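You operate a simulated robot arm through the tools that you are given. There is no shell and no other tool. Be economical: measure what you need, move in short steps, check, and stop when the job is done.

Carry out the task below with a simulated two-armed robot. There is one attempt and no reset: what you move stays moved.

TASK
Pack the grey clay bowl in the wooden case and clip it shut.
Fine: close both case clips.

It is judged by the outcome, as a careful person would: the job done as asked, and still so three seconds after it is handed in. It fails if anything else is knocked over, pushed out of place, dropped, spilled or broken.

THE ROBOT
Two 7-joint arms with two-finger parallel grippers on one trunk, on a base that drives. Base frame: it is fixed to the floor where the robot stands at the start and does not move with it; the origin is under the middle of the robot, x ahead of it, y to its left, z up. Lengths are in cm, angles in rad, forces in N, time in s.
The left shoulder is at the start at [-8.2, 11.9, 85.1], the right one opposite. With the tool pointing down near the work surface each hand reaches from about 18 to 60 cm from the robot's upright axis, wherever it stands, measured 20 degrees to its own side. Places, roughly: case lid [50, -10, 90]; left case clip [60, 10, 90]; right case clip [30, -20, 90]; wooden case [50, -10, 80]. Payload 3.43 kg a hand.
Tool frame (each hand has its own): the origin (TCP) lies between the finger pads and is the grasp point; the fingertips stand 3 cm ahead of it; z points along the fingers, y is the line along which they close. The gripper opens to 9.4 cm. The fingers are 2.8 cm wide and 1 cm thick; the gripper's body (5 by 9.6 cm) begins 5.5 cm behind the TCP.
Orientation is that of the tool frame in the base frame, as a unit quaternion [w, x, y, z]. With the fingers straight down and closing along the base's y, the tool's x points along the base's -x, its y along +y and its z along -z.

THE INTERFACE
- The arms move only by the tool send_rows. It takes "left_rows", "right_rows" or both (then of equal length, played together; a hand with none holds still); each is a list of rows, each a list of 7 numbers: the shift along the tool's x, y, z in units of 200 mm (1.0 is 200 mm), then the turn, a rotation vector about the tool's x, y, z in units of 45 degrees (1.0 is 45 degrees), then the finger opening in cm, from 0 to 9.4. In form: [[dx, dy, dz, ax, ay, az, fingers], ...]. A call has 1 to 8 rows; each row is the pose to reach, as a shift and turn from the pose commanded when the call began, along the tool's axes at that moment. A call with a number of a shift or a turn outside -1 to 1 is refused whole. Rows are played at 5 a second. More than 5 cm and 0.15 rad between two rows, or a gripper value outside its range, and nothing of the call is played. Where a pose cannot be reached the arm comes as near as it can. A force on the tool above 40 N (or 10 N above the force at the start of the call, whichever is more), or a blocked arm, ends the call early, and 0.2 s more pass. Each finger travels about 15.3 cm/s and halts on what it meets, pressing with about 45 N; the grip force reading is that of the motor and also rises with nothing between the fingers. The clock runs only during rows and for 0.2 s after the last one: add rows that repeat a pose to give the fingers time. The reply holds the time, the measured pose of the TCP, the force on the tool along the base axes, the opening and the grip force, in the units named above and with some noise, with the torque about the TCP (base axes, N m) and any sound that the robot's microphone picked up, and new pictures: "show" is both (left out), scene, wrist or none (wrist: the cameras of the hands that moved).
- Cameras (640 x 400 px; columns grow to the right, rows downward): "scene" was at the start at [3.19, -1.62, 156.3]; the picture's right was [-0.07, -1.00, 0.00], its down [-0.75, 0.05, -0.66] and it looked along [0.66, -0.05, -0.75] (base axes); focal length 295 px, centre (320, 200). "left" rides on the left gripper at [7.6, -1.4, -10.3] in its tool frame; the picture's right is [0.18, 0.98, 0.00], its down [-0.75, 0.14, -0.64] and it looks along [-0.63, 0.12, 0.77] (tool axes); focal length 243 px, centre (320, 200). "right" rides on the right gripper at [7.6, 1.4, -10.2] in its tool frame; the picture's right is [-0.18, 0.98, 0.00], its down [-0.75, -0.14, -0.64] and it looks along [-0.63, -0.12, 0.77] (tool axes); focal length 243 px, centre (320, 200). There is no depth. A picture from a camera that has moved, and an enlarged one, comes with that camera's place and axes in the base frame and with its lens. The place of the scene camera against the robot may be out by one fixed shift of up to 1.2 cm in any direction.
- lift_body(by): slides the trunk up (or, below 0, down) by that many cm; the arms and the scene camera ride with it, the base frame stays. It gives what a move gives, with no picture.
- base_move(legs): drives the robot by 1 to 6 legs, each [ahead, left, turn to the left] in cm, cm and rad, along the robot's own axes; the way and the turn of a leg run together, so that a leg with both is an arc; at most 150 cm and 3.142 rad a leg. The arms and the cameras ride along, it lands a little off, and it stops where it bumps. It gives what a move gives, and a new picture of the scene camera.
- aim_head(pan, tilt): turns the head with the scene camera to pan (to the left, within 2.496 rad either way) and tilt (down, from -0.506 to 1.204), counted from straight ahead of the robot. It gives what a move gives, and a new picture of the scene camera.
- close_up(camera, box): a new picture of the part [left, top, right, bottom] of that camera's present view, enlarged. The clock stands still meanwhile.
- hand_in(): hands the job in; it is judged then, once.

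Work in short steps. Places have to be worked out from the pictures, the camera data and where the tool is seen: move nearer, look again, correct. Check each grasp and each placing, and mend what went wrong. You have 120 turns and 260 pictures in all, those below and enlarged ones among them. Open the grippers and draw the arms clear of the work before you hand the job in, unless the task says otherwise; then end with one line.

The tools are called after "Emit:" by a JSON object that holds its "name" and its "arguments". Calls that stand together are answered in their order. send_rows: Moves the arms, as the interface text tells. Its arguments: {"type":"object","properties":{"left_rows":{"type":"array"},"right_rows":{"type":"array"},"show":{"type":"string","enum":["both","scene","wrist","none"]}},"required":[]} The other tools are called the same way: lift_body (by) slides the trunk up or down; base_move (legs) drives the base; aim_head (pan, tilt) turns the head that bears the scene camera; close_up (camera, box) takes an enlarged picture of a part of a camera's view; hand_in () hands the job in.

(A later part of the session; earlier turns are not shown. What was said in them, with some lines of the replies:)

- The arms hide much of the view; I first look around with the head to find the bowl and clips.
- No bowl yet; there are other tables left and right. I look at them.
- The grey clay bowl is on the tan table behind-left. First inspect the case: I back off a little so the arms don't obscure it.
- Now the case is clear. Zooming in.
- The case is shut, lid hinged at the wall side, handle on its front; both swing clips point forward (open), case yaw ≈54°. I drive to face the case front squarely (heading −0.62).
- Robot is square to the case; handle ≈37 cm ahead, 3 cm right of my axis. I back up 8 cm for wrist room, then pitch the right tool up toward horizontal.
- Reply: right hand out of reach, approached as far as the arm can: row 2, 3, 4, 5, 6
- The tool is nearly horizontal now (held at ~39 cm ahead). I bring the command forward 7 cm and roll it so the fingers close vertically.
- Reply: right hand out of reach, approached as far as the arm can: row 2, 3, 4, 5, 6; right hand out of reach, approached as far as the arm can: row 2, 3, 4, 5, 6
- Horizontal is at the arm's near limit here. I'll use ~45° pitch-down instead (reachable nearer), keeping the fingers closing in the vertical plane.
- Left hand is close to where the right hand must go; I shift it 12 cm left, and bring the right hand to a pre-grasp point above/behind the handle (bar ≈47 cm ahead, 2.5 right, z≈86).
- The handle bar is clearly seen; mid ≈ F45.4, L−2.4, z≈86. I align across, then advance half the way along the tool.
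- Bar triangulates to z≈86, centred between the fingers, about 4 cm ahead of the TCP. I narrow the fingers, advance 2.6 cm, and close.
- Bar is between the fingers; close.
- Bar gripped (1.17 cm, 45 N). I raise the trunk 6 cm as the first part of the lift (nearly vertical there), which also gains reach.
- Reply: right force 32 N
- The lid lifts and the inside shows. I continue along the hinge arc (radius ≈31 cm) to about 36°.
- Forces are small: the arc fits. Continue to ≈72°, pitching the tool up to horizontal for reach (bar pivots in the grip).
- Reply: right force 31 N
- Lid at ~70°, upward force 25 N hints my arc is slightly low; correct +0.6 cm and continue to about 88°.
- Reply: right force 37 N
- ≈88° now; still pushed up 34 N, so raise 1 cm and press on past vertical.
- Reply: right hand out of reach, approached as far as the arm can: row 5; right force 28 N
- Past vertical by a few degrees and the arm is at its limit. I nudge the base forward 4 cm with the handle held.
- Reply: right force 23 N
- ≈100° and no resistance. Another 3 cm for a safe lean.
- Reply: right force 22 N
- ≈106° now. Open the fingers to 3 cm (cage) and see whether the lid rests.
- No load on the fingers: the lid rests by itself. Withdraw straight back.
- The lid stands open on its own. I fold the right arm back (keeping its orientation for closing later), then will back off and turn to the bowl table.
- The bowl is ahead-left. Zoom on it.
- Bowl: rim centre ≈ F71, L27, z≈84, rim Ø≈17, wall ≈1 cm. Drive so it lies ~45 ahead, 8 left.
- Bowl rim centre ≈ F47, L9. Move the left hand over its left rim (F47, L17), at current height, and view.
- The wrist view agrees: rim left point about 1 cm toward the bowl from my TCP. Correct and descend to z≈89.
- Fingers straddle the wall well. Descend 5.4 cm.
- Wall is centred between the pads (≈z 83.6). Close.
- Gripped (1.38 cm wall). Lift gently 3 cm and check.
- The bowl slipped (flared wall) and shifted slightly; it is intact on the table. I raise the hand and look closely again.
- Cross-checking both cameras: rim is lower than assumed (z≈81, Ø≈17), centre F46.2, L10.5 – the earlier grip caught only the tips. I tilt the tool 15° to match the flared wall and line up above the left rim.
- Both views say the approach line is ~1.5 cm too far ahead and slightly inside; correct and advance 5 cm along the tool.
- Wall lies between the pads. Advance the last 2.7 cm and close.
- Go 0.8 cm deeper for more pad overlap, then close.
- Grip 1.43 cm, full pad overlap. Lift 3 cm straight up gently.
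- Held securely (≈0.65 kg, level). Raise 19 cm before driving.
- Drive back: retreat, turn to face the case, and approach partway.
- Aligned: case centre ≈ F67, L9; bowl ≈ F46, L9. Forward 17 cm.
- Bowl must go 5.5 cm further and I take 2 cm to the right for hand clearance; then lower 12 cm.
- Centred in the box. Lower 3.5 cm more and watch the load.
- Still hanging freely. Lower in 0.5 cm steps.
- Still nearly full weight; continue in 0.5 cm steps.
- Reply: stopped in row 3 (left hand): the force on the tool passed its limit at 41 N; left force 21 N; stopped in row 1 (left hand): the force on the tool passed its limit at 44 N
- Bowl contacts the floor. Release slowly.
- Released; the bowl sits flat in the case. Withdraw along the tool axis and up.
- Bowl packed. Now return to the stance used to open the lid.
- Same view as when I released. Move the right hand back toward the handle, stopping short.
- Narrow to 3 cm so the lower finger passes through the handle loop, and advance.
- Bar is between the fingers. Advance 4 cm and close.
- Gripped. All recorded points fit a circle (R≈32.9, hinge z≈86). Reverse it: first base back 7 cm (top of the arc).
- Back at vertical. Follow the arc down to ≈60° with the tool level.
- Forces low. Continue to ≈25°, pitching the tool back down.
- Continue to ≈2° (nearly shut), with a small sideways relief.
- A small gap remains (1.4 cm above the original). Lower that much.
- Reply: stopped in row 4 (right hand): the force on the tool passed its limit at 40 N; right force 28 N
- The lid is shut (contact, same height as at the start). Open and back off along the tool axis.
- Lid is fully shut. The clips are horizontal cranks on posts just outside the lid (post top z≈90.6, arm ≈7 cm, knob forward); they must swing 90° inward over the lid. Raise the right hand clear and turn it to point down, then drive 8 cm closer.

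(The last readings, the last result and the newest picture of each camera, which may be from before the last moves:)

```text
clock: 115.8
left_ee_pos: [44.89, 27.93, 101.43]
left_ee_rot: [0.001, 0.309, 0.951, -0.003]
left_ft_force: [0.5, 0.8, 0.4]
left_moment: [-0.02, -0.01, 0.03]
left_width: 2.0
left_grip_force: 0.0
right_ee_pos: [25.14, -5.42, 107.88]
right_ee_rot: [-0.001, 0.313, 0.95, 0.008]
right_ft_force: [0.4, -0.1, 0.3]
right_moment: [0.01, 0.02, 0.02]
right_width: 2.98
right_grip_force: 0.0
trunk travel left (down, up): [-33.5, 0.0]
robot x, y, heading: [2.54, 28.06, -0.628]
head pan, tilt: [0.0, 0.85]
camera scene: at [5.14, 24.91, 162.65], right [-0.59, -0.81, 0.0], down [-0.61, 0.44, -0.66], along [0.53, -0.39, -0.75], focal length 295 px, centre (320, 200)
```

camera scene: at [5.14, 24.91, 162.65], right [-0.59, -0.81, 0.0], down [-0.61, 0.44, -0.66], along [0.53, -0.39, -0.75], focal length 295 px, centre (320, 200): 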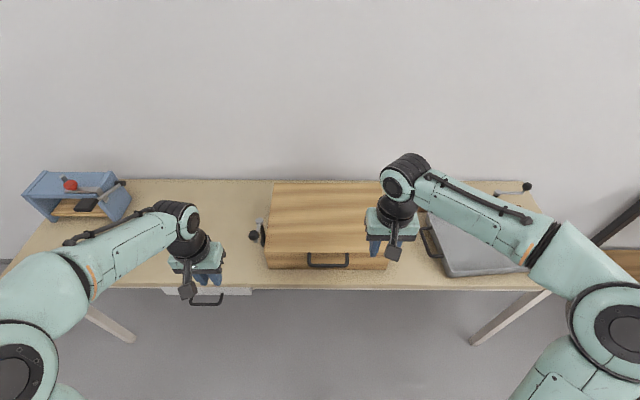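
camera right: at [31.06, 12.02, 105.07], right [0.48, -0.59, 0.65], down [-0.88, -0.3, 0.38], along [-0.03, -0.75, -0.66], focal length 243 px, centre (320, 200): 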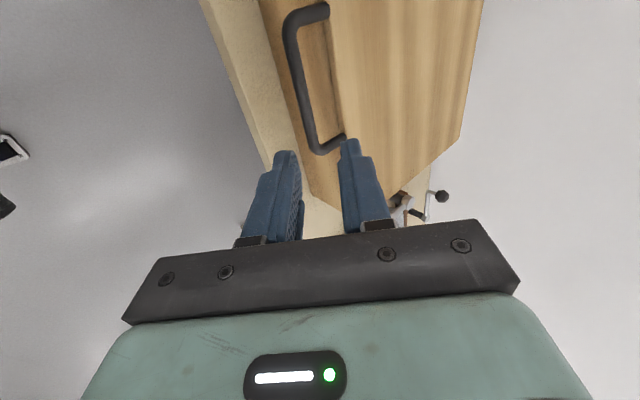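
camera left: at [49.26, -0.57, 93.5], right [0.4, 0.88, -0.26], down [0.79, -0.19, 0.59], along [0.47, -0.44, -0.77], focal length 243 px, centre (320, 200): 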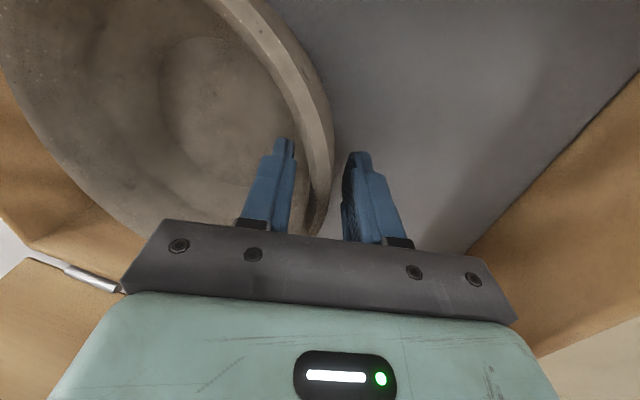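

Both hands point down. Drive closer and centre on the case.

Emit:
{"name": "base_move", "arguments": {"legs": [[8, -3.5, 0]]}}

Emit:
{"name": "close_up", "arguments": {"camera": "scene", "box": [200, 170, 440, 320]}}

```text
clock: 116.9
left_ee_pos: [49.37, 20.44, 101.47]
left_ee_rot: [0.003, 0.309, 0.951, -0.004]
left_ft_force: [0.1, -0.8, 0.3]
left_moment: [0.03, -0.01, -0.02]
left_width: 2.01
left_grip_force: 0.0
right_ee_pos: [29.55, -12.87, 107.93]
right_ee_rot: [0.0, 0.315, 0.949, 0.008]
right_ft_force: [-0.5, -0.1, 0.3]
right_moment: [0.0, -0.02, 0.0]
right_width: 3.01
right_grip_force: 0.0
trunk travel left (down, up): [-33.5, 0.0]
robot x, y, heading: [7.31, 20.37, -0.629]
head pan, tilt: [0.0, 0.85]
camera scene: at [9.56, 17.4, 162.62], right [-0.59, -0.81, 0.0], down [-0.61, 0.44, -0.66], along [0.53, -0.39, -0.75], focal length 295 px, centre (320, 200)
```

scene: 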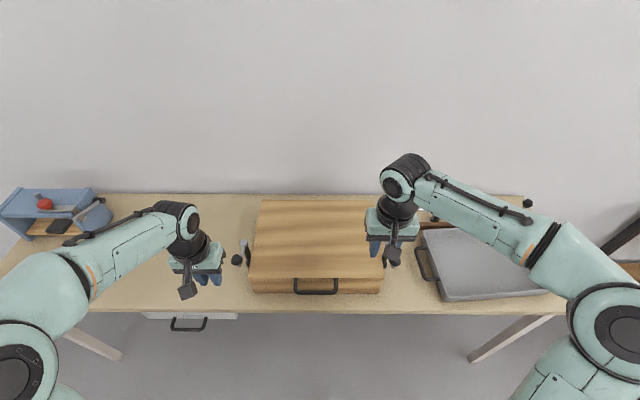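

```text
2.67 times, centred on (320, 245) of scene
camera zoom: at [9.56, 17.4, 162.62], right [-0.59, -0.81, 0.0], down [-0.61, 0.44, -0.66], along [0.53, -0.39, -0.75], focal length 788 px, centre (320, 80)
```

zoom: 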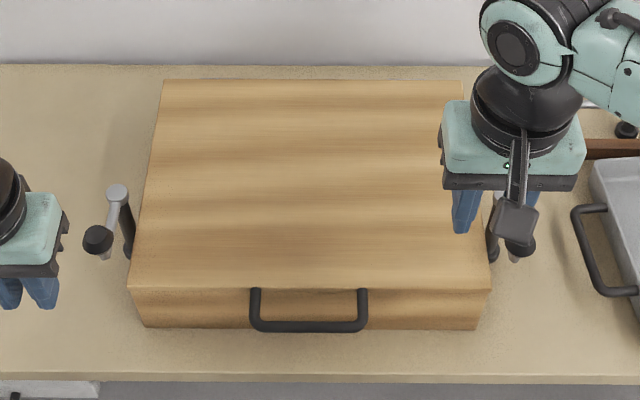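

Move the left hand over the left knob (≈F44.4, L21.5, z≈92) at current height.

Emit:
{"name": "send_rows", "arguments": {"left_rows": [[-0.17, -0.055, 0, 0, 0, 0, 3], [-0.34, -0.11, 0, 0, 0, 0, 4], [-0.52, -0.165, 0, 0, 0, 0, 5], [-0.52, -0.165, 0, 0, 0, 0, 5]], "show": "wrist"}}

Emit:
{"name": "close_up", "arguments": {"camera": "scene", "box": [200, 190, 300, 290]}}

```text
clock: 117.9
left_ee_pos: [55.72, 11.68, 101.56]
left_ee_rot: [0.002, 0.307, 0.952, -0.002]
left_ft_force: [-0.9, 0.2, 0.4]
left_moment: [0.02, -0.03, 0.0]
left_width: 5.01
left_grip_force: 0.1
right_ee_pos: [29.62, -12.75, 107.91]
right_ee_rot: [-0.001, 0.314, 0.949, 0.008]
right_ft_force: [-0.5, 0.0, -0.2]
right_moment: [-0.03, 0.02, -0.01]
right_width: 2.99
right_grip_force: 0.1
trunk travel left (down, up): [-33.5, 0.0]
robot x, y, heading: [7.31, 20.26, -0.625]
head pan, tilt: [0.0, 0.85]
camera left: at [48.62, 15.09, 111.77], right [0.43, 0.9, -0.01], down [0.69, -0.32, 0.65], along [0.58, -0.28, -0.76], focal length 243 px, centre (320, 200)
```

left: 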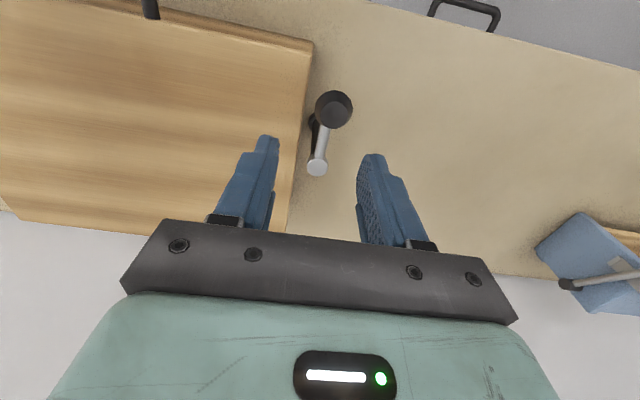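

```text
4.00 times, centred on (250, 240) of scene
camera zoom: at [9.54, 17.45, 162.64], right [-0.59, -0.81, 0.0], down [-0.61, 0.44, -0.66], along [0.53, -0.39, -0.75], focal length 1181 px, centre (600, 40)
```

zoom: 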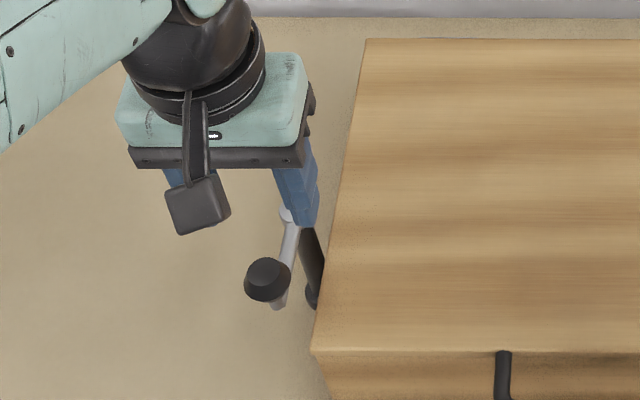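

Knob is ~1.5 cm nearer and 0.8 cm further left than my TCP. Correct and descend to tips just above knob level.

Emit:
{"name": "send_rows", "arguments": {"left_rows": [[0.075, 0.04, 0, 0, 0, 0, 6.5], [0.075, 0.04, 0.12, 0, 0, 0, 6.5], [0.075, 0.04, 0.22, 0, 0, 0, 6.5], [0.075, 0.04, 0.22, 0, 0, 0, 6.5]], "show": "wrist"}}

Emit:
{"name": "close_up", "arguments": {"camera": "scene", "box": [200, 190, 300, 290]}}

```text
clock: 118.9
left_ee_pos: [55.08, 13.18, 97.12]
left_ee_rot: [0.003, 0.308, 0.951, -0.003]
left_ft_force: [-0.4, -1.1, 0.5]
left_moment: [0.01, -0.03, 0.0]
left_width: 6.51
left_grip_force: 0.1
right_ee_pos: [29.53, -12.8, 108.04]
right_ee_rot: [-0.001, 0.314, 0.95, 0.006]
right_ft_force: [0.2, 0.0, -0.4]
right_moment: [0.0, 0.0, 0.02]
right_width: 3.0
right_grip_force: 0.0
trunk travel left (down, up): [-33.5, 0.0]
robot x, y, heading: [6.96, 20.71, -0.626]
head pan, tilt: [0.0, 0.85]
camera left: at [47.95, 16.57, 107.26], right [0.43, 0.9, 0.0], down [0.69, -0.32, 0.65], along [0.58, -0.28, -0.76], focal length 243 px, centre (320, 200)
```

left: 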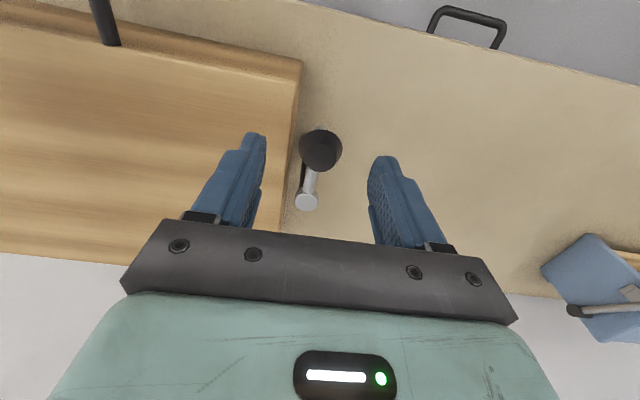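

```text
4.00 times, centred on (250, 240) of scene
camera zoom: at [9.57, 17.4, 162.65], right [-0.59, -0.81, 0.0], down [-0.61, 0.44, -0.66], along [0.53, -0.39, -0.75], focal length 1181 px, centre (600, 40)
```

zoom: 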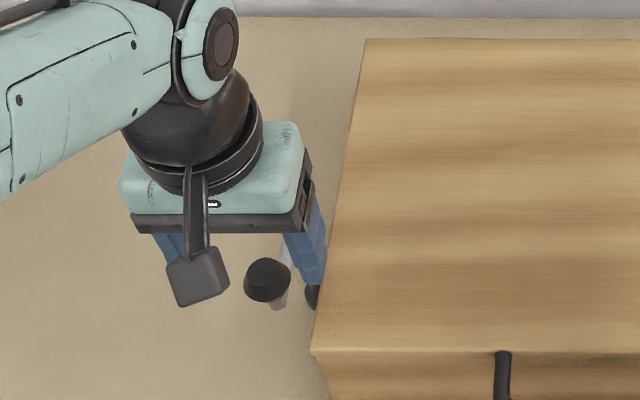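

Knob is centred between the fingers. Descend 3 cm and close on it.

Emit:
{"name": "send_rows", "arguments": {"left_rows": [[0, 0, 0.08, 0, 0, 0, 6.5], [0, 0, 0.15, 0, 0, 0, 6.5], [0, 0, 0.15, 0, 0, 0, 4], [0, 0, 0.15, 0, 0, 0, 2], [0, 0, 0.15, 0, 0, 0, 1], [0, 0, 0.15, 0, 0, 0, 1]], "show": "wrist"}}

Emit:
{"name": "close_up", "arguments": {"camera": "scene", "box": [200, 190, 300, 290]}}

```text
clock: 120.3
left_ee_pos: [55.06, 13.22, 94.13]
left_ee_rot: [0.002, 0.308, 0.951, -0.002]
left_ft_force: [1.0, 1.2, -0.9]
left_moment: [0.0, -0.08, 0.02]
left_width: 3.11
left_grip_force: 45.0
right_ee_pos: [29.54, -12.94, 108.01]
right_ee_rot: [-0.001, 0.313, 0.95, 0.007]
right_ft_force: [0.4, -0.5, 0.1]
right_moment: [0.02, -0.02, 0.0]
right_width: 3.0
right_grip_force: 0.1
trunk travel left (down, up): [-33.5, 0.0]
robot x, y, heading: [6.95, 20.37, -0.63]
head pan, tilt: [0.0, 0.85]
camera left: at [47.99, 16.52, 104.29], right [0.43, 0.9, 0.0], down [0.69, -0.32, 0.65], along [0.58, -0.28, -0.76], focal length 243 px, centre (320, 200)
```

left: 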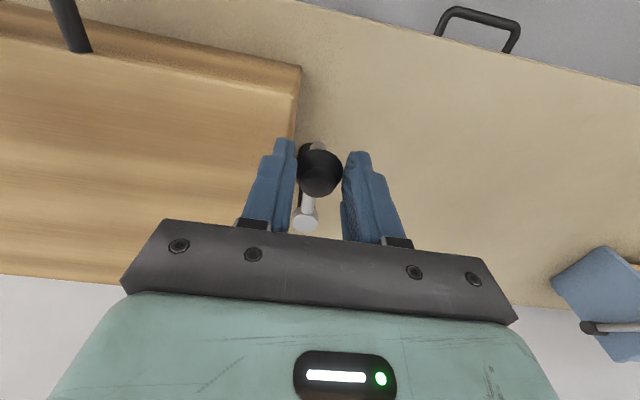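

```text
4.00 times, centred on (250, 240) of scene
camera zoom: at [9.61, 17.41, 162.64], right [-0.59, -0.81, 0.0], down [-0.61, 0.44, -0.66], along [0.53, -0.39, -0.75], focal length 1181 px, centre (600, 40)
```

zoom: 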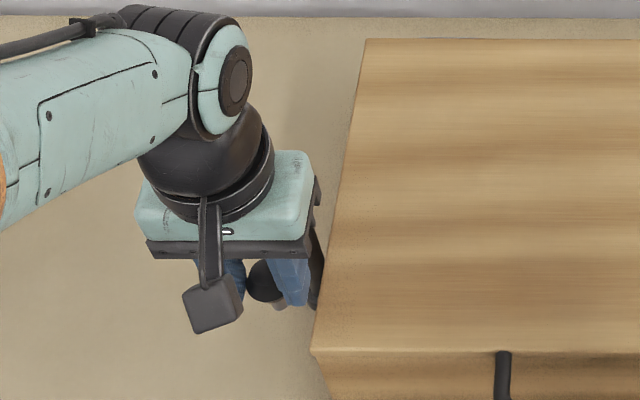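

Knob gripped (3.1 cm). Swing along the arc (post ≈6.2 cm behind the knob), turning the tool with it — first half.

Emit:
{"name": "send_rows", "arguments": {"left_rows": [[-0.003, -0.046, 0, 0, 0, -0.18, 1], [-0.013, -0.09, 0, 0, 0, -0.37, 1], [-0.03, -0.133, 0, 0, 0, -0.56, 1], [-0.053, -0.173, 0, 0, 0, -0.75, 1], [-0.081, -0.209, 0, 0, 0, -0.94, 1], [-0.091, -0.219, 0, 0, 0, -1, 1]], "show": "both"}}

Emit:
{"name": "close_up", "arguments": {"camera": "scene", "box": [200, 190, 300, 290]}}

```text
clock: 121.7
left_ee_pos: [53.76, 8.26, 94.03]
left_ee_rot: [0.001, -0.08, 0.997, -0.003]
left_ft_force: [-13.0, -5.8, -17.7]
left_moment: [-0.26, 0.02, -0.4]
left_width: 3.1
left_grip_force: 44.2
right_ee_pos: [29.55, -12.98, 108.0]
right_ee_rot: [0.0, 0.314, 0.949, 0.008]
right_ft_force: [0.3, 0.4, -0.6]
right_moment: [0.02, -0.03, 0.02]
right_width: 3.01
right_grip_force: 0.1
trunk travel left (down, up): [-33.5, 0.0]
robot x, y, heading: [7.05, 20.44, -0.624]
head pan, tilt: [0.0, 0.85]
camera scene: at [9.53, 17.27, 162.63], right [-0.59, -0.81, 0.0], down [-0.61, 0.44, -0.66], along [0.53, -0.39, -0.75], focal length 295 px, centre (320, 200)
camera left: at [46.43, 5.72, 104.39], right [-0.34, 0.94, 0.0], down [0.72, 0.26, 0.64], along [0.6, 0.21, -0.77], focal length 243 px, centre (320, 200)
```

scene: 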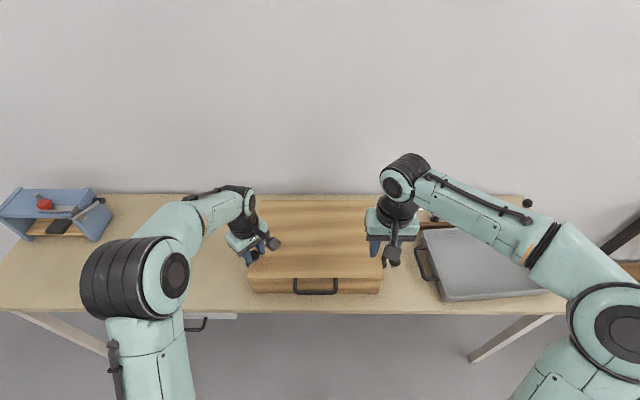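
left: 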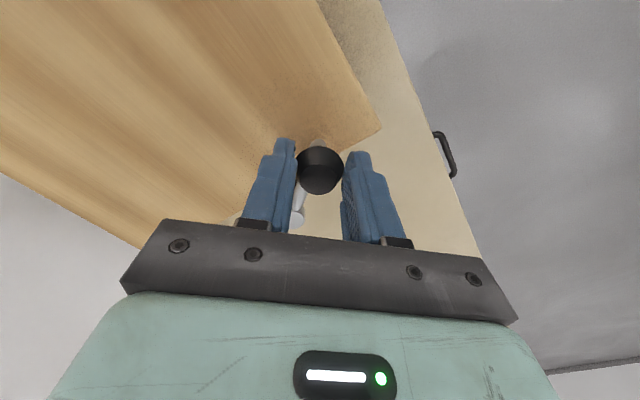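

```text
4.00 times, centred on (250, 240) of scene
camera zoom: at [9.53, 17.27, 162.63], right [-0.59, -0.81, 0.0], down [-0.61, 0.44, -0.66], along [0.53, -0.39, -0.75], focal length 1181 px, centre (600, 40)
```

zoom: 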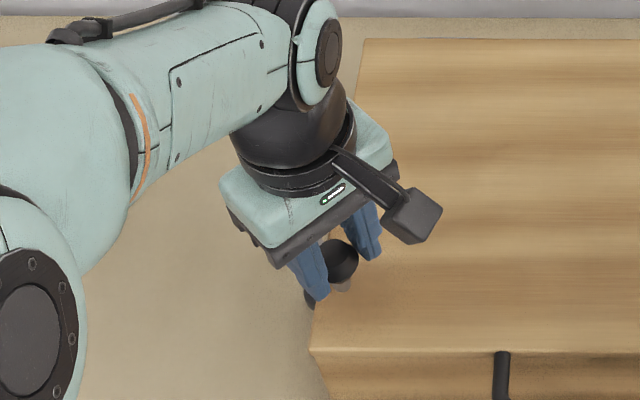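

It swings. Slight outward pull means the radius is a bit larger; second half with R≈6.6 and 0.2 cm lower.

Emit:
{"name": "send_rows", "arguments": {"left_rows": [[0.012, -0.048, 0.01, 0, 0, -0.18, 1], [0.002, -0.095, 0.01, 0, 0, -0.37, 1], [-0.016, -0.141, 0.01, 0, 0, -0.56, 1], [-0.04, -0.184, 0.01, 0, 0, -0.75, 1], [-0.07, -0.222, 0.01, 0, 0, -0.94, 1], [-0.081, -0.234, 0.01, 0, 0, -1, 1]], "show": "both"}}

Emit:
{"name": "close_up", "arguments": {"camera": "scene", "box": [200, 190, 300, 290]}}

```text
clock: 123.1
left_ee_pos: [55.87, 3.36, 94.11]
left_ee_rot: [-0.003, -0.453, 0.891, -0.005]
left_ft_force: [-24.5, -20.5, -3.2]
left_moment: [-0.06, 0.29, -0.05]
left_width: 3.12
left_grip_force: 44.7
right_ee_pos: [29.41, -13.24, 108.02]
right_ee_rot: [0.0, 0.314, 0.949, 0.009]
right_ft_force: [-0.6, -0.3, -0.2]
right_moment: [0.01, -0.04, 0.01]
right_width: 3.02
right_grip_force: 0.1
trunk travel left (down, up): [-33.5, 0.0]
robot x, y, heading: [6.87, 20.24, -0.628]
head pan, tilt: [0.0, 0.85]
camera scene: at [9.24, 17.03, 162.65], right [-0.59, -0.81, 0.0], down [-0.61, 0.44, -0.66], along [0.54, -0.39, -0.75], focal length 295 px, centre (320, 200)
camera left: at [52.42, -3.5, 104.49], right [-0.9, 0.43, -0.01], down [0.33, 0.7, 0.63], along [0.28, 0.57, -0.77], focal length 243 px, centre (320, 200)
```

scene: 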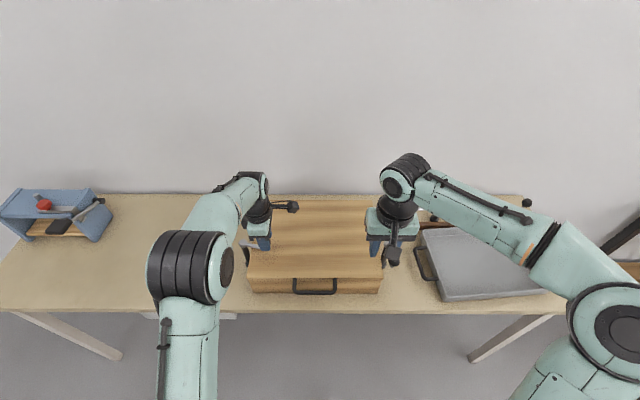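
left: 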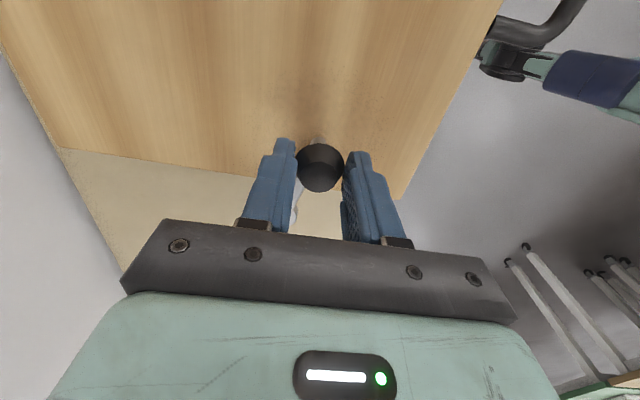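

```text
4.00 times, centred on (250, 240) of scene
camera zoom: at [9.24, 17.03, 162.65], right [-0.59, -0.81, 0.0], down [-0.61, 0.44, -0.66], along [0.54, -0.39, -0.75], focal length 1181 px, centre (600, 40)
```

zoom: 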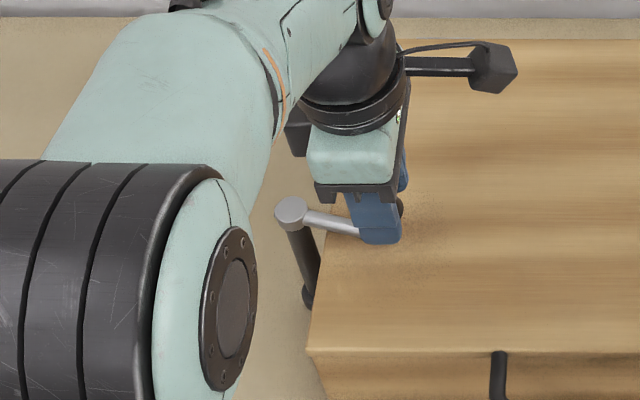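

The arm is now over the lid at ≈80°. Relieve the radial pull by 0.6 cm outward and push a little further.

Emit:
{"name": "send_rows", "arguments": {"left_rows": [[0.03, 0, 0, 0, 0, 0, 1], [0.03, -0.03, 0, 0, 0, -0.1, 1], [0.02, -0.06, 0, 0, 0, -0.2, 1], [0.015, -0.09, 0, 0, 0, -0.3, 1]], "show": "none"}}

Emit:
{"name": "close_up", "arguments": {"camera": "scene", "box": [200, 190, 300, 290]}}

```text
clock: 124.1
left_ee_pos: [57.25, 2.16, 94.22]
left_ee_rot: [-0.003, -0.555, 0.832, -0.006]
left_ft_force: [-17.6, -23.0, 1.5]
left_moment: [0.07, 0.22, -0.17]
left_width: 3.13
left_grip_force: 45.4
right_ee_pos: [29.45, -13.19, 107.92]
right_ee_rot: [0.0, 0.315, 0.949, 0.008]
right_ft_force: [0.3, -0.6, -0.1]
right_moment: [0.0, -0.01, -0.02]
right_width: 2.97
right_grip_force: 0.1
trunk travel left (down, up): [-33.5, 0.0]
robot x, y, heading: [7.06, 20.31, -0.629]
head pan, tilt: [0.0, 0.85]
```

```text
4.00 times, centred on (250, 240) of scene
camera zoom: at [9.31, 17.02, 162.65], right [-0.59, -0.81, 0.0], down [-0.61, 0.44, -0.66], along [0.54, -0.39, -0.75], focal length 1181 px, centre (600, 40)
```

zoom: 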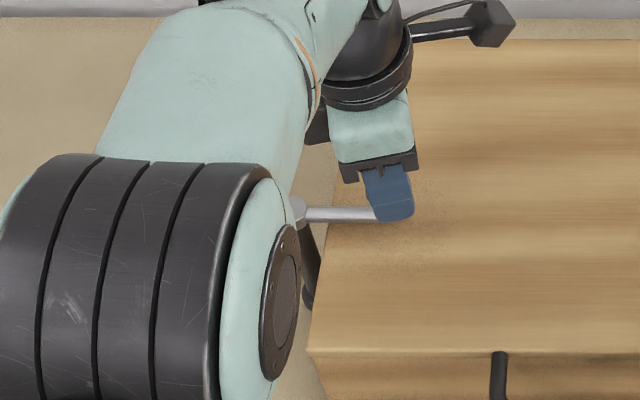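

Arm now points straight across the lid. Check for a stop with a small further push, easing outward.

Emit:
{"name": "send_rows", "arguments": {"left_rows": [[0.03, 0, 0, 0, 0, 0, 1], [0.03, -0.025, 0, 0, 0, -0.06, 1], [0.03, -0.05, 0, 0, 0, -0.12, 1]], "show": "none"}}

Emit:
{"name": "close_up", "arguments": {"camera": "scene", "box": [200, 190, 300, 290]}}

```text
clock: 124.9
left_ee_pos: [57.34, 2.12, 94.14]
left_ee_rot: [-0.008, -0.588, 0.809, 0.008]
left_ft_force: [-19.5, 7.9, 14.8]
left_moment: [0.85, 0.56, 0.05]
left_width: 3.19
left_grip_force: 45.2
right_ee_pos: [29.28, -12.87, 108.07]
right_ee_rot: [0.001, 0.313, 0.95, 0.007]
right_ft_force: [0.6, -0.6, 0.0]
right_moment: [0.01, 0.01, 0.04]
right_width: 3.01
right_grip_force: 0.0
trunk travel left (down, up): [-33.5, 0.0]
robot x, y, heading: [7.16, 20.28, -0.624]
head pan, tilt: [0.0, 0.85]
stopped in row 3 (left hand): the force on the tool passed its limit at 49 N (the readings are from after the stop); the commanded pose is now the measured one
```

```text
4.00 times, centred on (250, 240) of scene
camera zoom: at [9.32, 17.58, 162.67], right [-0.59, -0.81, 0.0], down [-0.61, 0.44, -0.66], along [0.54, -0.39, -0.75], focal length 1181 px, centre (600, 40)
```

zoom: 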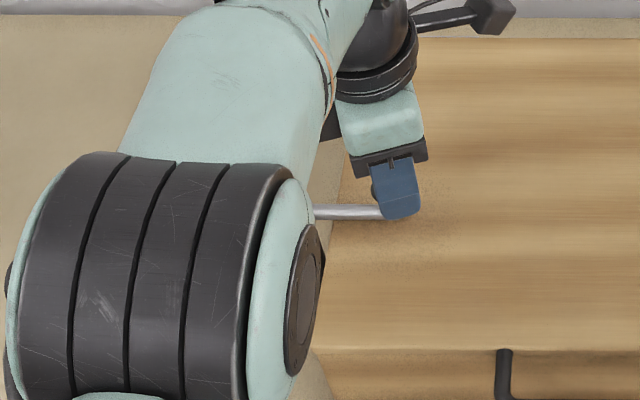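

Hard stop reached: the left clip is fully over. Open and lift straight up.

Emit:
{"name": "send_rows", "arguments": {"left_rows": [[0, 0, 0, 0, 0, 0, 3.5], [0, 0, 0, 0, 0, 0, 5], [0, 0, 0, 0, 0, 0, 6], [0, 0, -0.1, 0, 0, 0, 6], [0, 0, -0.3, 0, 0, 0, 6], [0, 0, -0.5, 0, 0, 0, 6]], "show": "none"}}

Emit:
{"name": "send_rows", "arguments": {"left_rows": [[0, 0, 0, 0, 0, 0.17, 5], [0.1, 0.1, 0, 0, 0, 0.34, 5], [0.2, 0.2, 0, 0, 0, 0.51, 5], [0.3, 0.3, 0, 0, 0, 0.68, 5], [0.4, 0.4, 0, 0, 0, 0.84, 5], [0.5, 0.5, 0, 0, 0, 1, 5]], "show": "scene"}}

Emit:
{"name": "close_up", "arguments": {"camera": "scene", "box": [200, 170, 440, 320]}}

```text
clock: 126.3
left_ee_pos: [57.7, 2.16, 103.99]
left_ee_rot: [-0.005, -0.589, 0.808, 0.005]
left_ft_force: [1.1, -0.7, 0.8]
left_moment: [0.04, -0.01, 0.0]
left_width: 5.99
left_grip_force: 0.0
right_ee_pos: [29.5, -12.78, 107.99]
right_ee_rot: [0.0, 0.313, 0.95, 0.008]
right_ft_force: [-0.3, -0.9, 0.3]
right_moment: [-0.01, 0.01, 0.0]
right_width: 2.97
right_grip_force: 0.1
trunk travel left (down, up): [-33.5, 0.0]
robot x, y, heading: [6.75, 20.44, -0.63]
head pan, tilt: [0.0, 0.85]
```

```text
clock: 127.7
left_ee_pos: [45.34, -4.45, 104.06]
left_ee_rot: [-0.005, -0.234, 0.972, 0.001]
left_ft_force: [-0.4, -0.3, -0.5]
left_moment: [0.02, -0.01, 0.0]
left_width: 5.0
left_grip_force: 0.0
right_ee_pos: [29.54, -12.74, 107.93]
right_ee_rot: [0.0, 0.313, 0.95, 0.007]
right_ft_force: [-0.2, -1.4, -0.1]
right_moment: [0.01, -0.02, 0.0]
right_width: 2.99
right_grip_force: 0.0
trunk travel left (down, up): [-33.5, 0.0]
robot x, y, heading: [7.24, 20.69, -0.628]
head pan, tilt: [0.0, 0.85]
camera scene: at [9.5, 17.4, 162.65], right [-0.59, -0.81, 0.0], down [-0.61, 0.44, -0.66], along [0.53, -0.39, -0.75], focal length 295 px, centre (320, 200)
```

scene: 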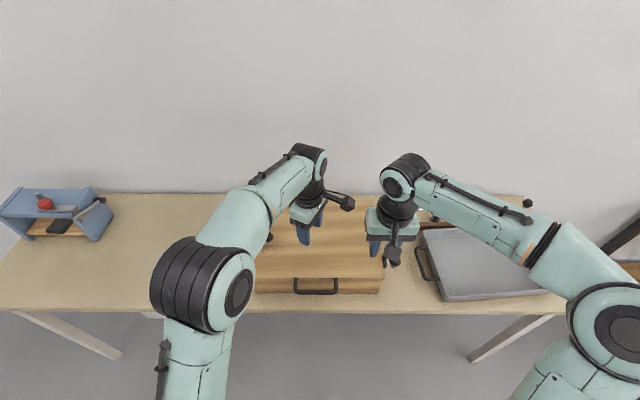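

```text
2.67 times, centred on (320, 245) of scene
camera zoom: at [9.5, 17.4, 162.65], right [-0.59, -0.81, 0.0], down [-0.61, 0.44, -0.66], along [0.53, -0.39, -0.75], focal length 788 px, centre (320, 80)
```

zoom: 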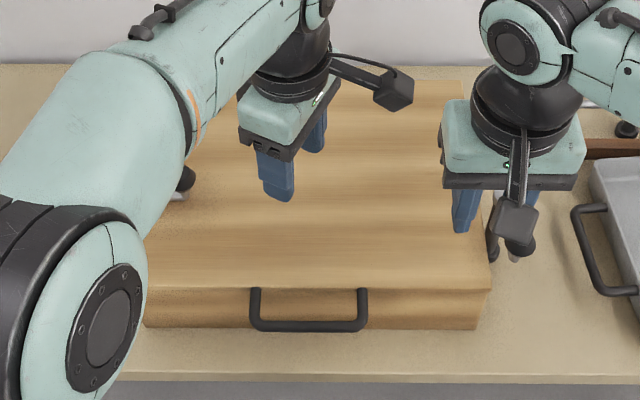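

I retract the left hand to the robot side, then check the clip.

Emit:
{"name": "send_rows", "arguments": {"left_rows": [[-0.04, 0.18, 0, 0, 0, 0.17, 5], [-0.09, 0.36, 0, 0, 0, 0.34, 5], [-0.13, 0.54, 0, 0, 0, 0.51, 5], [-0.18, 0.72, 0, 0, 0, 0.68, 5], [-0.22, 0.895, 0, 0, 0, 0.84, 5], [-0.22, 0.895, 0, 0, 0, 1, 5]], "show": "none"}}

Emit:
{"name": "close_up", "arguments": {"camera": "scene", "box": [200, 170, 440, 320]}}

```text
clock: 129.1
left_ee_pos: [41.14, 13.55, 104.1]
left_ee_rot: [-0.006, 0.157, 0.988, -0.001]
left_ft_force: [0.6, 0.3, 1.8]
left_moment: [-0.01, 0.03, 0.01]
left_width: 5.03
left_grip_force: 0.0
right_ee_pos: [29.53, -12.94, 107.94]
right_ee_rot: [-0.001, 0.314, 0.95, 0.008]
right_ft_force: [-0.4, 0.1, 0.5]
right_moment: [0.01, 0.01, 0.0]
right_width: 3.0
right_grip_force: 0.1
trunk travel left (down, up): [-33.5, 0.0]
robot x, y, heading: [6.91, 20.59, -0.629]
head pan, tilt: [0.0, 0.85]
```

```text
2.67 times, centred on (320, 245) of scene
camera zoom: at [9.57, 17.35, 162.65], right [-0.59, -0.81, 0.0], down [-0.61, 0.44, -0.66], along [0.53, -0.39, -0.75], focal length 788 px, centre (320, 80)
```

zoom: 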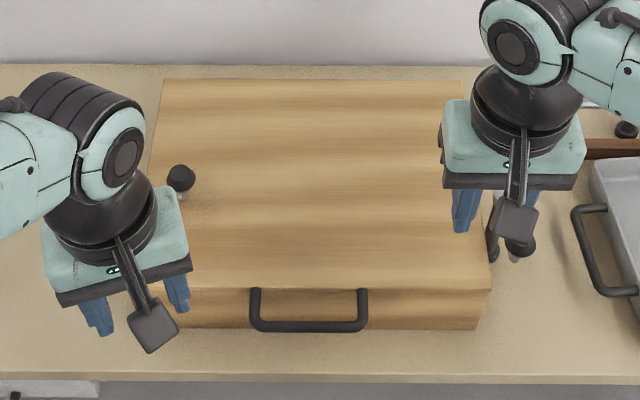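

Left clip is over the lid. Now the right: move the right hand above its knob (≈F43, L−21).

Emit:
{"name": "send_rows", "arguments": {"right_rows": [[-0.08, -0.12, 0, 0, 0, 0, 4], [-0.16, -0.24, 0, 0, 0, 0, 5], [-0.25, -0.35, 0, 0, 0, 0, 6], [-0.25, -0.35, 0.18, 0, 0, 0, 6.5], [-0.25, -0.35, 0.33, 0, 0, 0, 6.5], [-0.25, -0.35, 0.33, 0, 0, 0, 6.5]], "show": "wrist"}}

```text
clock: 130.5
left_ee_pos: [41.04, 13.44, 104.23]
left_ee_rot: [-0.006, 0.155, 0.988, 0.0]
left_ft_force: [-0.4, -0.7, 0.3]
left_moment: [0.03, -0.01, 0.01]
left_width: 4.98
left_grip_force: 0.1
right_ee_pos: [29.33, -21.36, 101.26]
right_ee_rot: [0.0, 0.313, 0.95, 0.008]
right_ft_force: [0.0, -0.7, 0.1]
right_moment: [-0.02, 0.0, 0.01]
right_width: 6.51
right_grip_force: 0.1
trunk travel left (down, up): [-33.5, 0.0]
robot x, y, heading: [6.93, 20.3, -0.63]
head pan, tilt: [0.0, 0.85]
camera right: at [23.93, -15.84, 111.71], right [0.73, 0.68, 0.01], down [0.52, -0.57, 0.64], along [0.44, -0.46, -0.77], focal length 243 px, centre (320, 200)
```

right: 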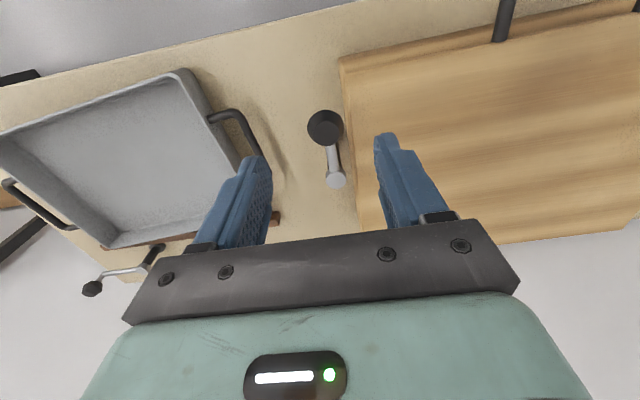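

Well aligned over the knob. Descend 7 cm to z≈94.2 and close.

Emit:
{"name": "send_rows", "arguments": {"right_rows": [[0, 0.018, 0.12, 0, 0, 0, 6.5], [0, 0.018, 0.24, 0, 0, 0, 6.5], [0, 0.018, 0.353, 0, 0, 0, 6.5], [0, 0.018, 0.353, 0, 0, 0, 6], [0, 0.018, 0.353, 0, 0, 0, 4], [0, 0.018, 0.353, 0, 0, 0, 2], [0, 0.018, 0.353, 0, 0, 0, 1], [0, 0.018, 0.353, 0, 0, 0, 1]], "show": "wrist"}}

```text
clock: 132.3
left_ee_pos: [41.08, 13.49, 104.26]
left_ee_rot: [-0.006, 0.154, 0.988, -0.001]
left_ft_force: [-0.7, 0.2, 0.2]
left_moment: [0.03, -0.03, -0.03]
left_width: 5.02
left_grip_force: 0.0
right_ee_pos: [29.53, -20.77, 94.07]
right_ee_rot: [-0.001, 0.313, 0.95, 0.008]
right_ft_force: [-1.9, -0.2, -3.9]
right_moment: [-0.08, -0.13, 0.01]
right_width: 3.12
right_grip_force: 44.9
trunk travel left (down, up): [-33.5, 0.0]
robot x, y, heading: [7.31, 20.23, -0.631]
head pan, tilt: [0.0, 0.85]
camera right: at [24.14, -15.34, 104.58], right [0.73, 0.68, 0.01], down [0.52, -0.57, 0.64], along [0.44, -0.46, -0.77], focal length 243 px, centre (320, 200)
```

right: 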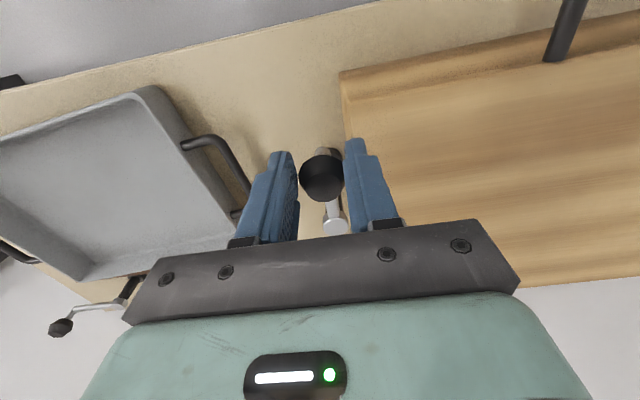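

Gripped. Mirror swing, first half with R≈7.5.

Emit:
{"name": "send_rows", "arguments": {"right_rows": [[-0.004, 0.055, 0, 0, 0, 0.18, 1], [-0.016, 0.11, 0, 0, 0, 0.37, 1], [-0.037, 0.161, 0, 0, 0, 0.56, 1], [-0.064, 0.21, 0, 0, 0, 0.75, 1], [-0.098, 0.253, 0, 0, 0, 0.94, 1], [-0.11, 0.265, 0, 0, 0, 1, 1]], "show": "wrist"}}

Emit:
{"name": "close_up", "arguments": {"camera": "scene", "box": [320, 190, 440, 290]}}

```text
clock: 133.7
left_ee_pos: [41.12, 13.63, 104.28]
left_ee_rot: [-0.008, 0.154, 0.988, -0.001]
left_ft_force: [0.9, -0.6, -0.2]
left_moment: [-0.02, 0.01, 0.02]
left_width: 5.01
left_grip_force: 0.0
right_ee_pos: [34.53, -17.84, 94.15]
right_ee_rot: [-0.006, 0.653, 0.757, 0.006]
right_ft_force: [-0.3, 15.8, -15.0]
right_moment: [0.13, -0.12, 0.23]
right_width: 3.11
right_grip_force: 44.8
trunk travel left (down, up): [-33.5, 0.0]
robot x, y, heading: [6.71, 20.31, -0.629]
head pan, tilt: [0.0, 0.85]
camera right: at [34.81, -10.18, 104.67], right [1.0, -0.04, 0.0], down [-0.03, -0.78, 0.63], along [-0.02, -0.63, -0.78], focal length 243 px, centre (320, 200)
```

right: 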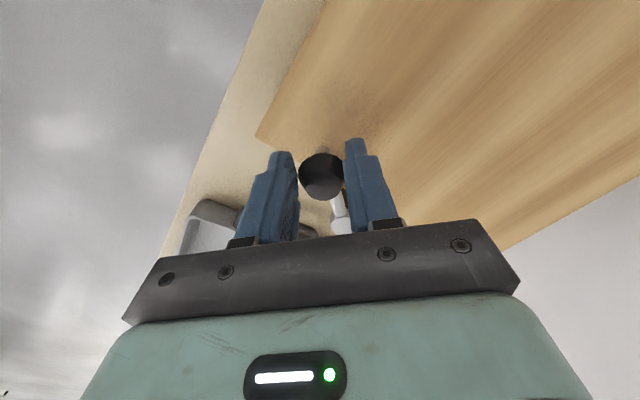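

```text
4.00 times, centred on (380, 240) of scene
camera zoom: at [9.62, 17.58, 162.64], right [-0.59, -0.81, 0.0], down [-0.61, 0.44, -0.66], along [0.53, -0.39, -0.75], focal length 1181 px, centre (80, 40)
```

zoom: 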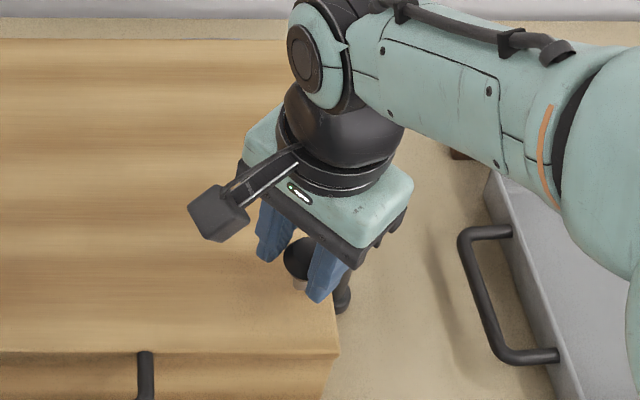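

Working. Second half, slightly outward, then a bit beyond to the stop.

Emit:
{"name": "send_rows", "arguments": {"right_rows": [[0.015, 0.055, 0.005, 0, 0, 0.18, 1], [0.004, 0.11, 0.005, 0, 0, 0.37, 1], [-0.017, 0.161, 0.005, 0, 0, 0.56, 1], [-0.042, 0.21, 0.005, 0, 0, 0.75, 1], [-0.073, 0.253, 0.005, 0, 0, 0.94, 1], [-0.082, 0.265, 0.005, 0, 0, 1, 1]], "show": "wrist"}}

Emit:
{"name": "close_up", "arguments": {"camera": "scene", "box": [320, 190, 440, 290]}}

```text
clock: 135.1
left_ee_pos: [41.31, 13.58, 104.23]
left_ee_rot: [-0.007, 0.154, 0.988, -0.002]
left_ft_force: [-0.2, 0.4, -0.3]
left_moment: [0.0, -0.02, 0.0]
left_width: 5.02
left_grip_force: 0.1
right_ee_pos: [40.35, -18.61, 94.16]
right_ee_rot: [-0.004, 0.894, 0.449, 0.005]
right_ft_force: [11.5, 10.3, -10.5]
right_moment: [0.61, -0.81, 0.44]
right_width: 3.13
right_grip_force: 44.9
trunk travel left (down, up): [-33.5, 0.0]
robot x, y, heading: [7.23, 20.44, -0.624]
head pan, tilt: [0.0, 0.85]
camera right: at [45.92, -13.58, 104.66], right [0.68, -0.73, -0.01], down [-0.57, -0.53, 0.63], along [-0.47, -0.43, -0.78], focal length 243 px, centre (320, 200)
```

right: 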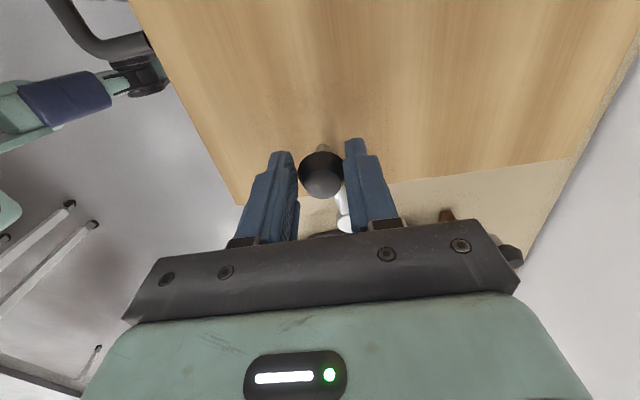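

```text
4.00 times, centred on (380, 240) of scene
camera zoom: at [9.81, 17.5, 162.64], right [-0.59, -0.81, 0.0], down [-0.61, 0.44, -0.66], along [0.53, -0.39, -0.75], focal length 1181 px, centre (80, 40)
```

zoom: 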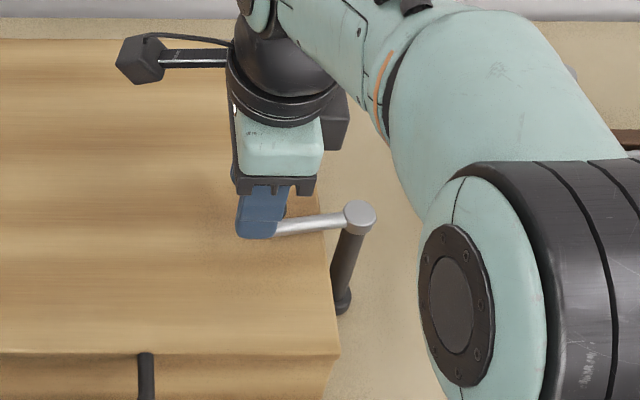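

Nearly across; push ~12° further to the stop (force is outward-left, ease outward).

Emit:
{"name": "send_rows", "arguments": {"right_rows": [[0.015, 0.025, 0, 0, 0, 0.08, 1], [0.012, 0.05, 0, 0, 0, 0.16, 1], [0.01, 0.075, 0, 0, 0, 0.24, 1], [0.005, 0.1, 0, 0, 0, 0.32, 1]], "show": "none"}}

Emit:
{"name": "close_up", "arguments": {"camera": "scene", "box": [320, 190, 440, 290]}}

```text
clock: 136.1
left_ee_pos: [40.76, 13.75, 104.31]
left_ee_rot: [-0.005, 0.155, 0.988, -0.002]
left_ft_force: [0.7, 0.0, 0.2]
left_moment: [-0.02, 0.04, -0.01]
left_width: 5.01
left_grip_force: 0.0
right_ee_pos: [41.45, -19.52, 94.1]
right_ee_rot: [-0.008, 0.943, 0.334, 0.002]
right_ft_force: [-12.3, 21.6, 5.7]
right_moment: [0.64, 0.04, 0.19]
right_width: 3.13
right_grip_force: 44.8
trunk travel left (down, up): [-33.5, 0.0]
robot x, y, heading: [6.79, 20.17, -0.629]
head pan, tilt: [0.0, 0.85]
```

```text
4.00 times, centred on (380, 240) of scene
camera zoom: at [9.29, 17.82, 162.64], right [-0.59, -0.81, 0.0], down [-0.61, 0.44, -0.66], along [0.54, -0.39, -0.75], focal length 1181 px, centre (80, 40)
```

zoom: 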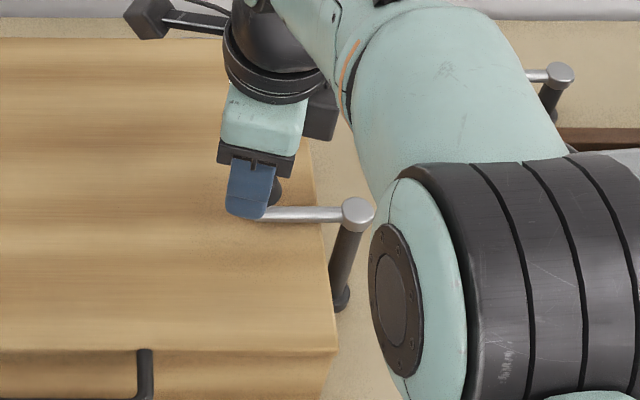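

Resistance (~23 N) indicates the stop; one last small push, then release and lift.

Emit:
{"name": "send_rows", "arguments": {"right_rows": [[0, 0.015, 0, 0, 0, 0, 1], [0, 0.03, 0, 0, 0, 0, 1]], "show": "none"}}

Emit:
{"name": "send_rows", "arguments": {"right_rows": [[0, 0, 0, 0, 0, 0, 3.5], [0, 0, 0, 0, 0, 0, 5], [0, 0, 0, 0, 0, 0, 6], [0, 0, -0.1, 0, 0, 0, 6], [0, 0, -0.3, 0, 0, 0, 6], [0, 0, -0.5, 0, 0, 0, 6]], "show": "none"}}

Emit:
{"name": "base_move", "arguments": {"legs": [[-30, 0, 0]]}}

Emit:
{"name": "close_up", "arguments": {"camera": "scene", "box": [220, 120, 440, 270]}}

```text
clock: 136.7
left_ee_pos: [41.02, 13.61, 104.26]
left_ee_rot: [-0.006, 0.156, 0.988, -0.002]
left_ft_force: [0.6, 0.3, 0.0]
left_moment: [0.01, 0.01, 0.01]
left_width: 4.97
left_grip_force: 0.1
right_ee_pos: [41.45, -19.59, 94.08]
right_ee_rot: [-0.018, 0.942, 0.334, -0.001]
right_ft_force: [-15.1, 13.7, 11.2]
right_moment: [0.71, 0.92, 0.0]
right_width: 3.14
right_grip_force: 45.2
trunk travel left (down, up): [-33.5, 0.0]
robot x, y, heading: [7.02, 20.01, -0.63]
head pan, tilt: [0.0, 0.85]
stopped in row 2 (right hand): the force on the tool passed its limit at 42 N (the readings are from after the stop); the commanded pose is now the measured one
```

```text
clock: 138.1
left_ee_pos: [41.13, 13.55, 104.1]
left_ee_rot: [-0.007, 0.155, 0.988, -0.001]
left_ft_force: [0.7, -0.4, 0.4]
left_moment: [0.02, 0.01, 0.0]
left_width: 4.99
left_grip_force: 0.1
right_ee_pos: [41.98, -20.23, 104.01]
right_ee_rot: [-0.013, 0.943, 0.333, 0.001]
right_ft_force: [0.4, -0.3, -0.1]
right_moment: [0.01, -0.01, 0.03]
right_width: 6.0
right_grip_force: 0.1
trunk travel left (down, up): [-33.5, 0.0]
robot x, y, heading: [6.99, 20.79, -0.632]
head pan, tilt: [0.0, 0.85]
```

```text
clock: 140.1
left_ee_pos: [17.07, 30.74, 104.28]
left_ee_rot: [-0.007, 0.158, 0.987, -0.001]
left_ft_force: [0.4, 0.1, -0.8]
left_moment: [0.03, -0.03, 0.01]
left_width: 4.99
left_grip_force: 0.0
right_ee_pos: [17.84, -3.12, 104.14]
right_ee_rot: [-0.014, 0.944, 0.33, 0.0]
right_ft_force: [0.6, -0.3, -0.1]
right_moment: [0.01, 0.02, 0.03]
right_width: 6.0
right_grip_force: 0.1
trunk travel left (down, up): [-33.5, 0.0]
robot x, y, heading: [-16.86, 37.9, -0.632]
head pan, tilt: [0.0, 0.85]
camera scene: at [-14.39, 34.9, 162.67], right [-0.59, -0.81, 0.0], down [-0.61, 0.45, -0.66], along [0.53, -0.39, -0.75], focal length 295 px, centre (320, 200)
```

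scene: 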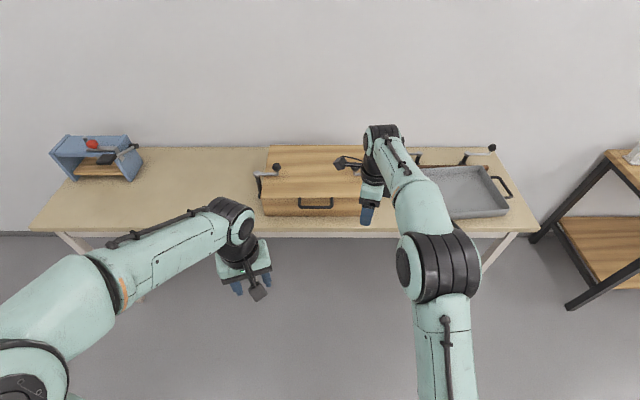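

```text
2.67 times, centred on (330, 195) of scene
camera zoom: at [-14.39, 34.9, 162.67], right [-0.59, -0.81, 0.0], down [-0.61, 0.45, -0.66], along [0.53, -0.39, -0.75], focal length 788 px, centre (293, 213)
```

zoom: 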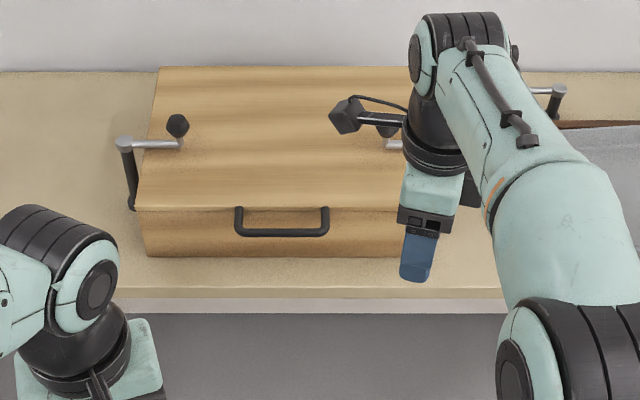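

Left clip shows fully across. Shift sideways for a clear look at the right clip.

Emit:
{"name": "base_move", "arguments": {"legs": [[-8, -25, 0]]}}

Emit:
{"name": "close_up", "arguments": {"camera": "scene", "box": [140, 90, 360, 240]}}

```text
clock: 142.9
left_ee_pos: [-4.19, 15.4, 104.19]
left_ee_rot: [-0.006, 0.157, 0.988, -0.001]
left_ft_force: [0.4, -0.1, -0.3]
left_moment: [-0.01, -0.01, -0.03]
left_width: 4.98
left_grip_force: 0.0
right_ee_pos: [-3.54, -18.48, 104.0]
right_ee_rot: [-0.013, 0.944, 0.331, -0.001]
right_ft_force: [0.7, 0.4, -0.2]
right_moment: [0.04, -0.02, 0.01]
right_width: 5.99
right_grip_force: 0.1
trunk travel left (down, up): [-33.5, 0.0]
robot x, y, heading: [-37.94, 22.7, -0.638]
head pan, tilt: [0.0, 0.85]
camera scene: at [-35.64, 19.47, 162.65], right [-0.59, -0.81, 0.0], down [-0.61, 0.45, -0.66], along [0.53, -0.39, -0.75], focal length 295 px, centre (320, 200)
```

scene: 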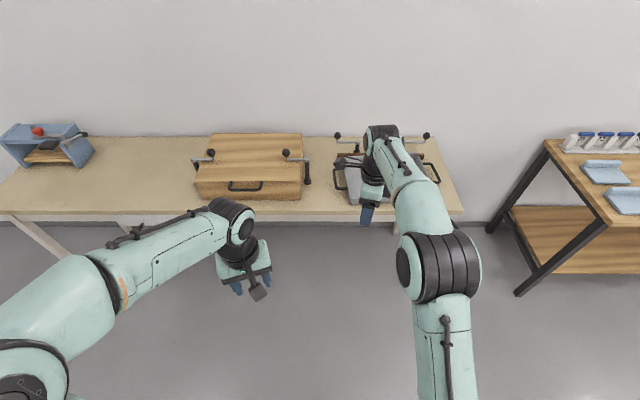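

```text
2.67 times, centred on (250, 165) of scene
camera zoom: at [-35.64, 19.47, 162.65], right [-0.59, -0.81, 0.0], down [-0.61, 0.45, -0.66], along [0.53, -0.39, -0.75], focal length 788 px, centre (507, 293)
```

zoom: 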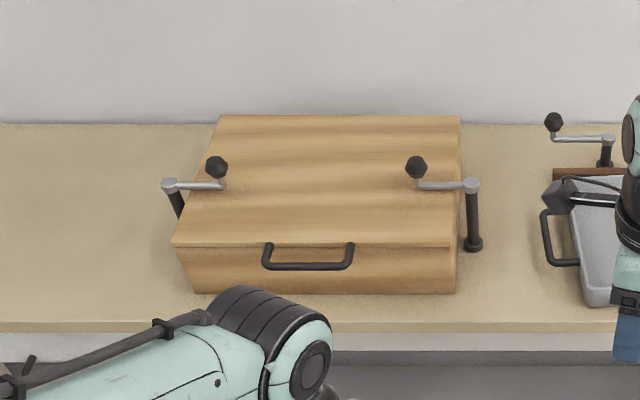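

Both clips lie across the closed lid, the bowl is inside, and the arms are clear with the grippers open. Handing in.

Emit:
{"name": "hand_in", "arguments": {}}

```text
The job is handed in.
```

The grey clay bowl is packed in the wooden case, the lid is shut, and both clips are swung fully across it; the job has been handed in.
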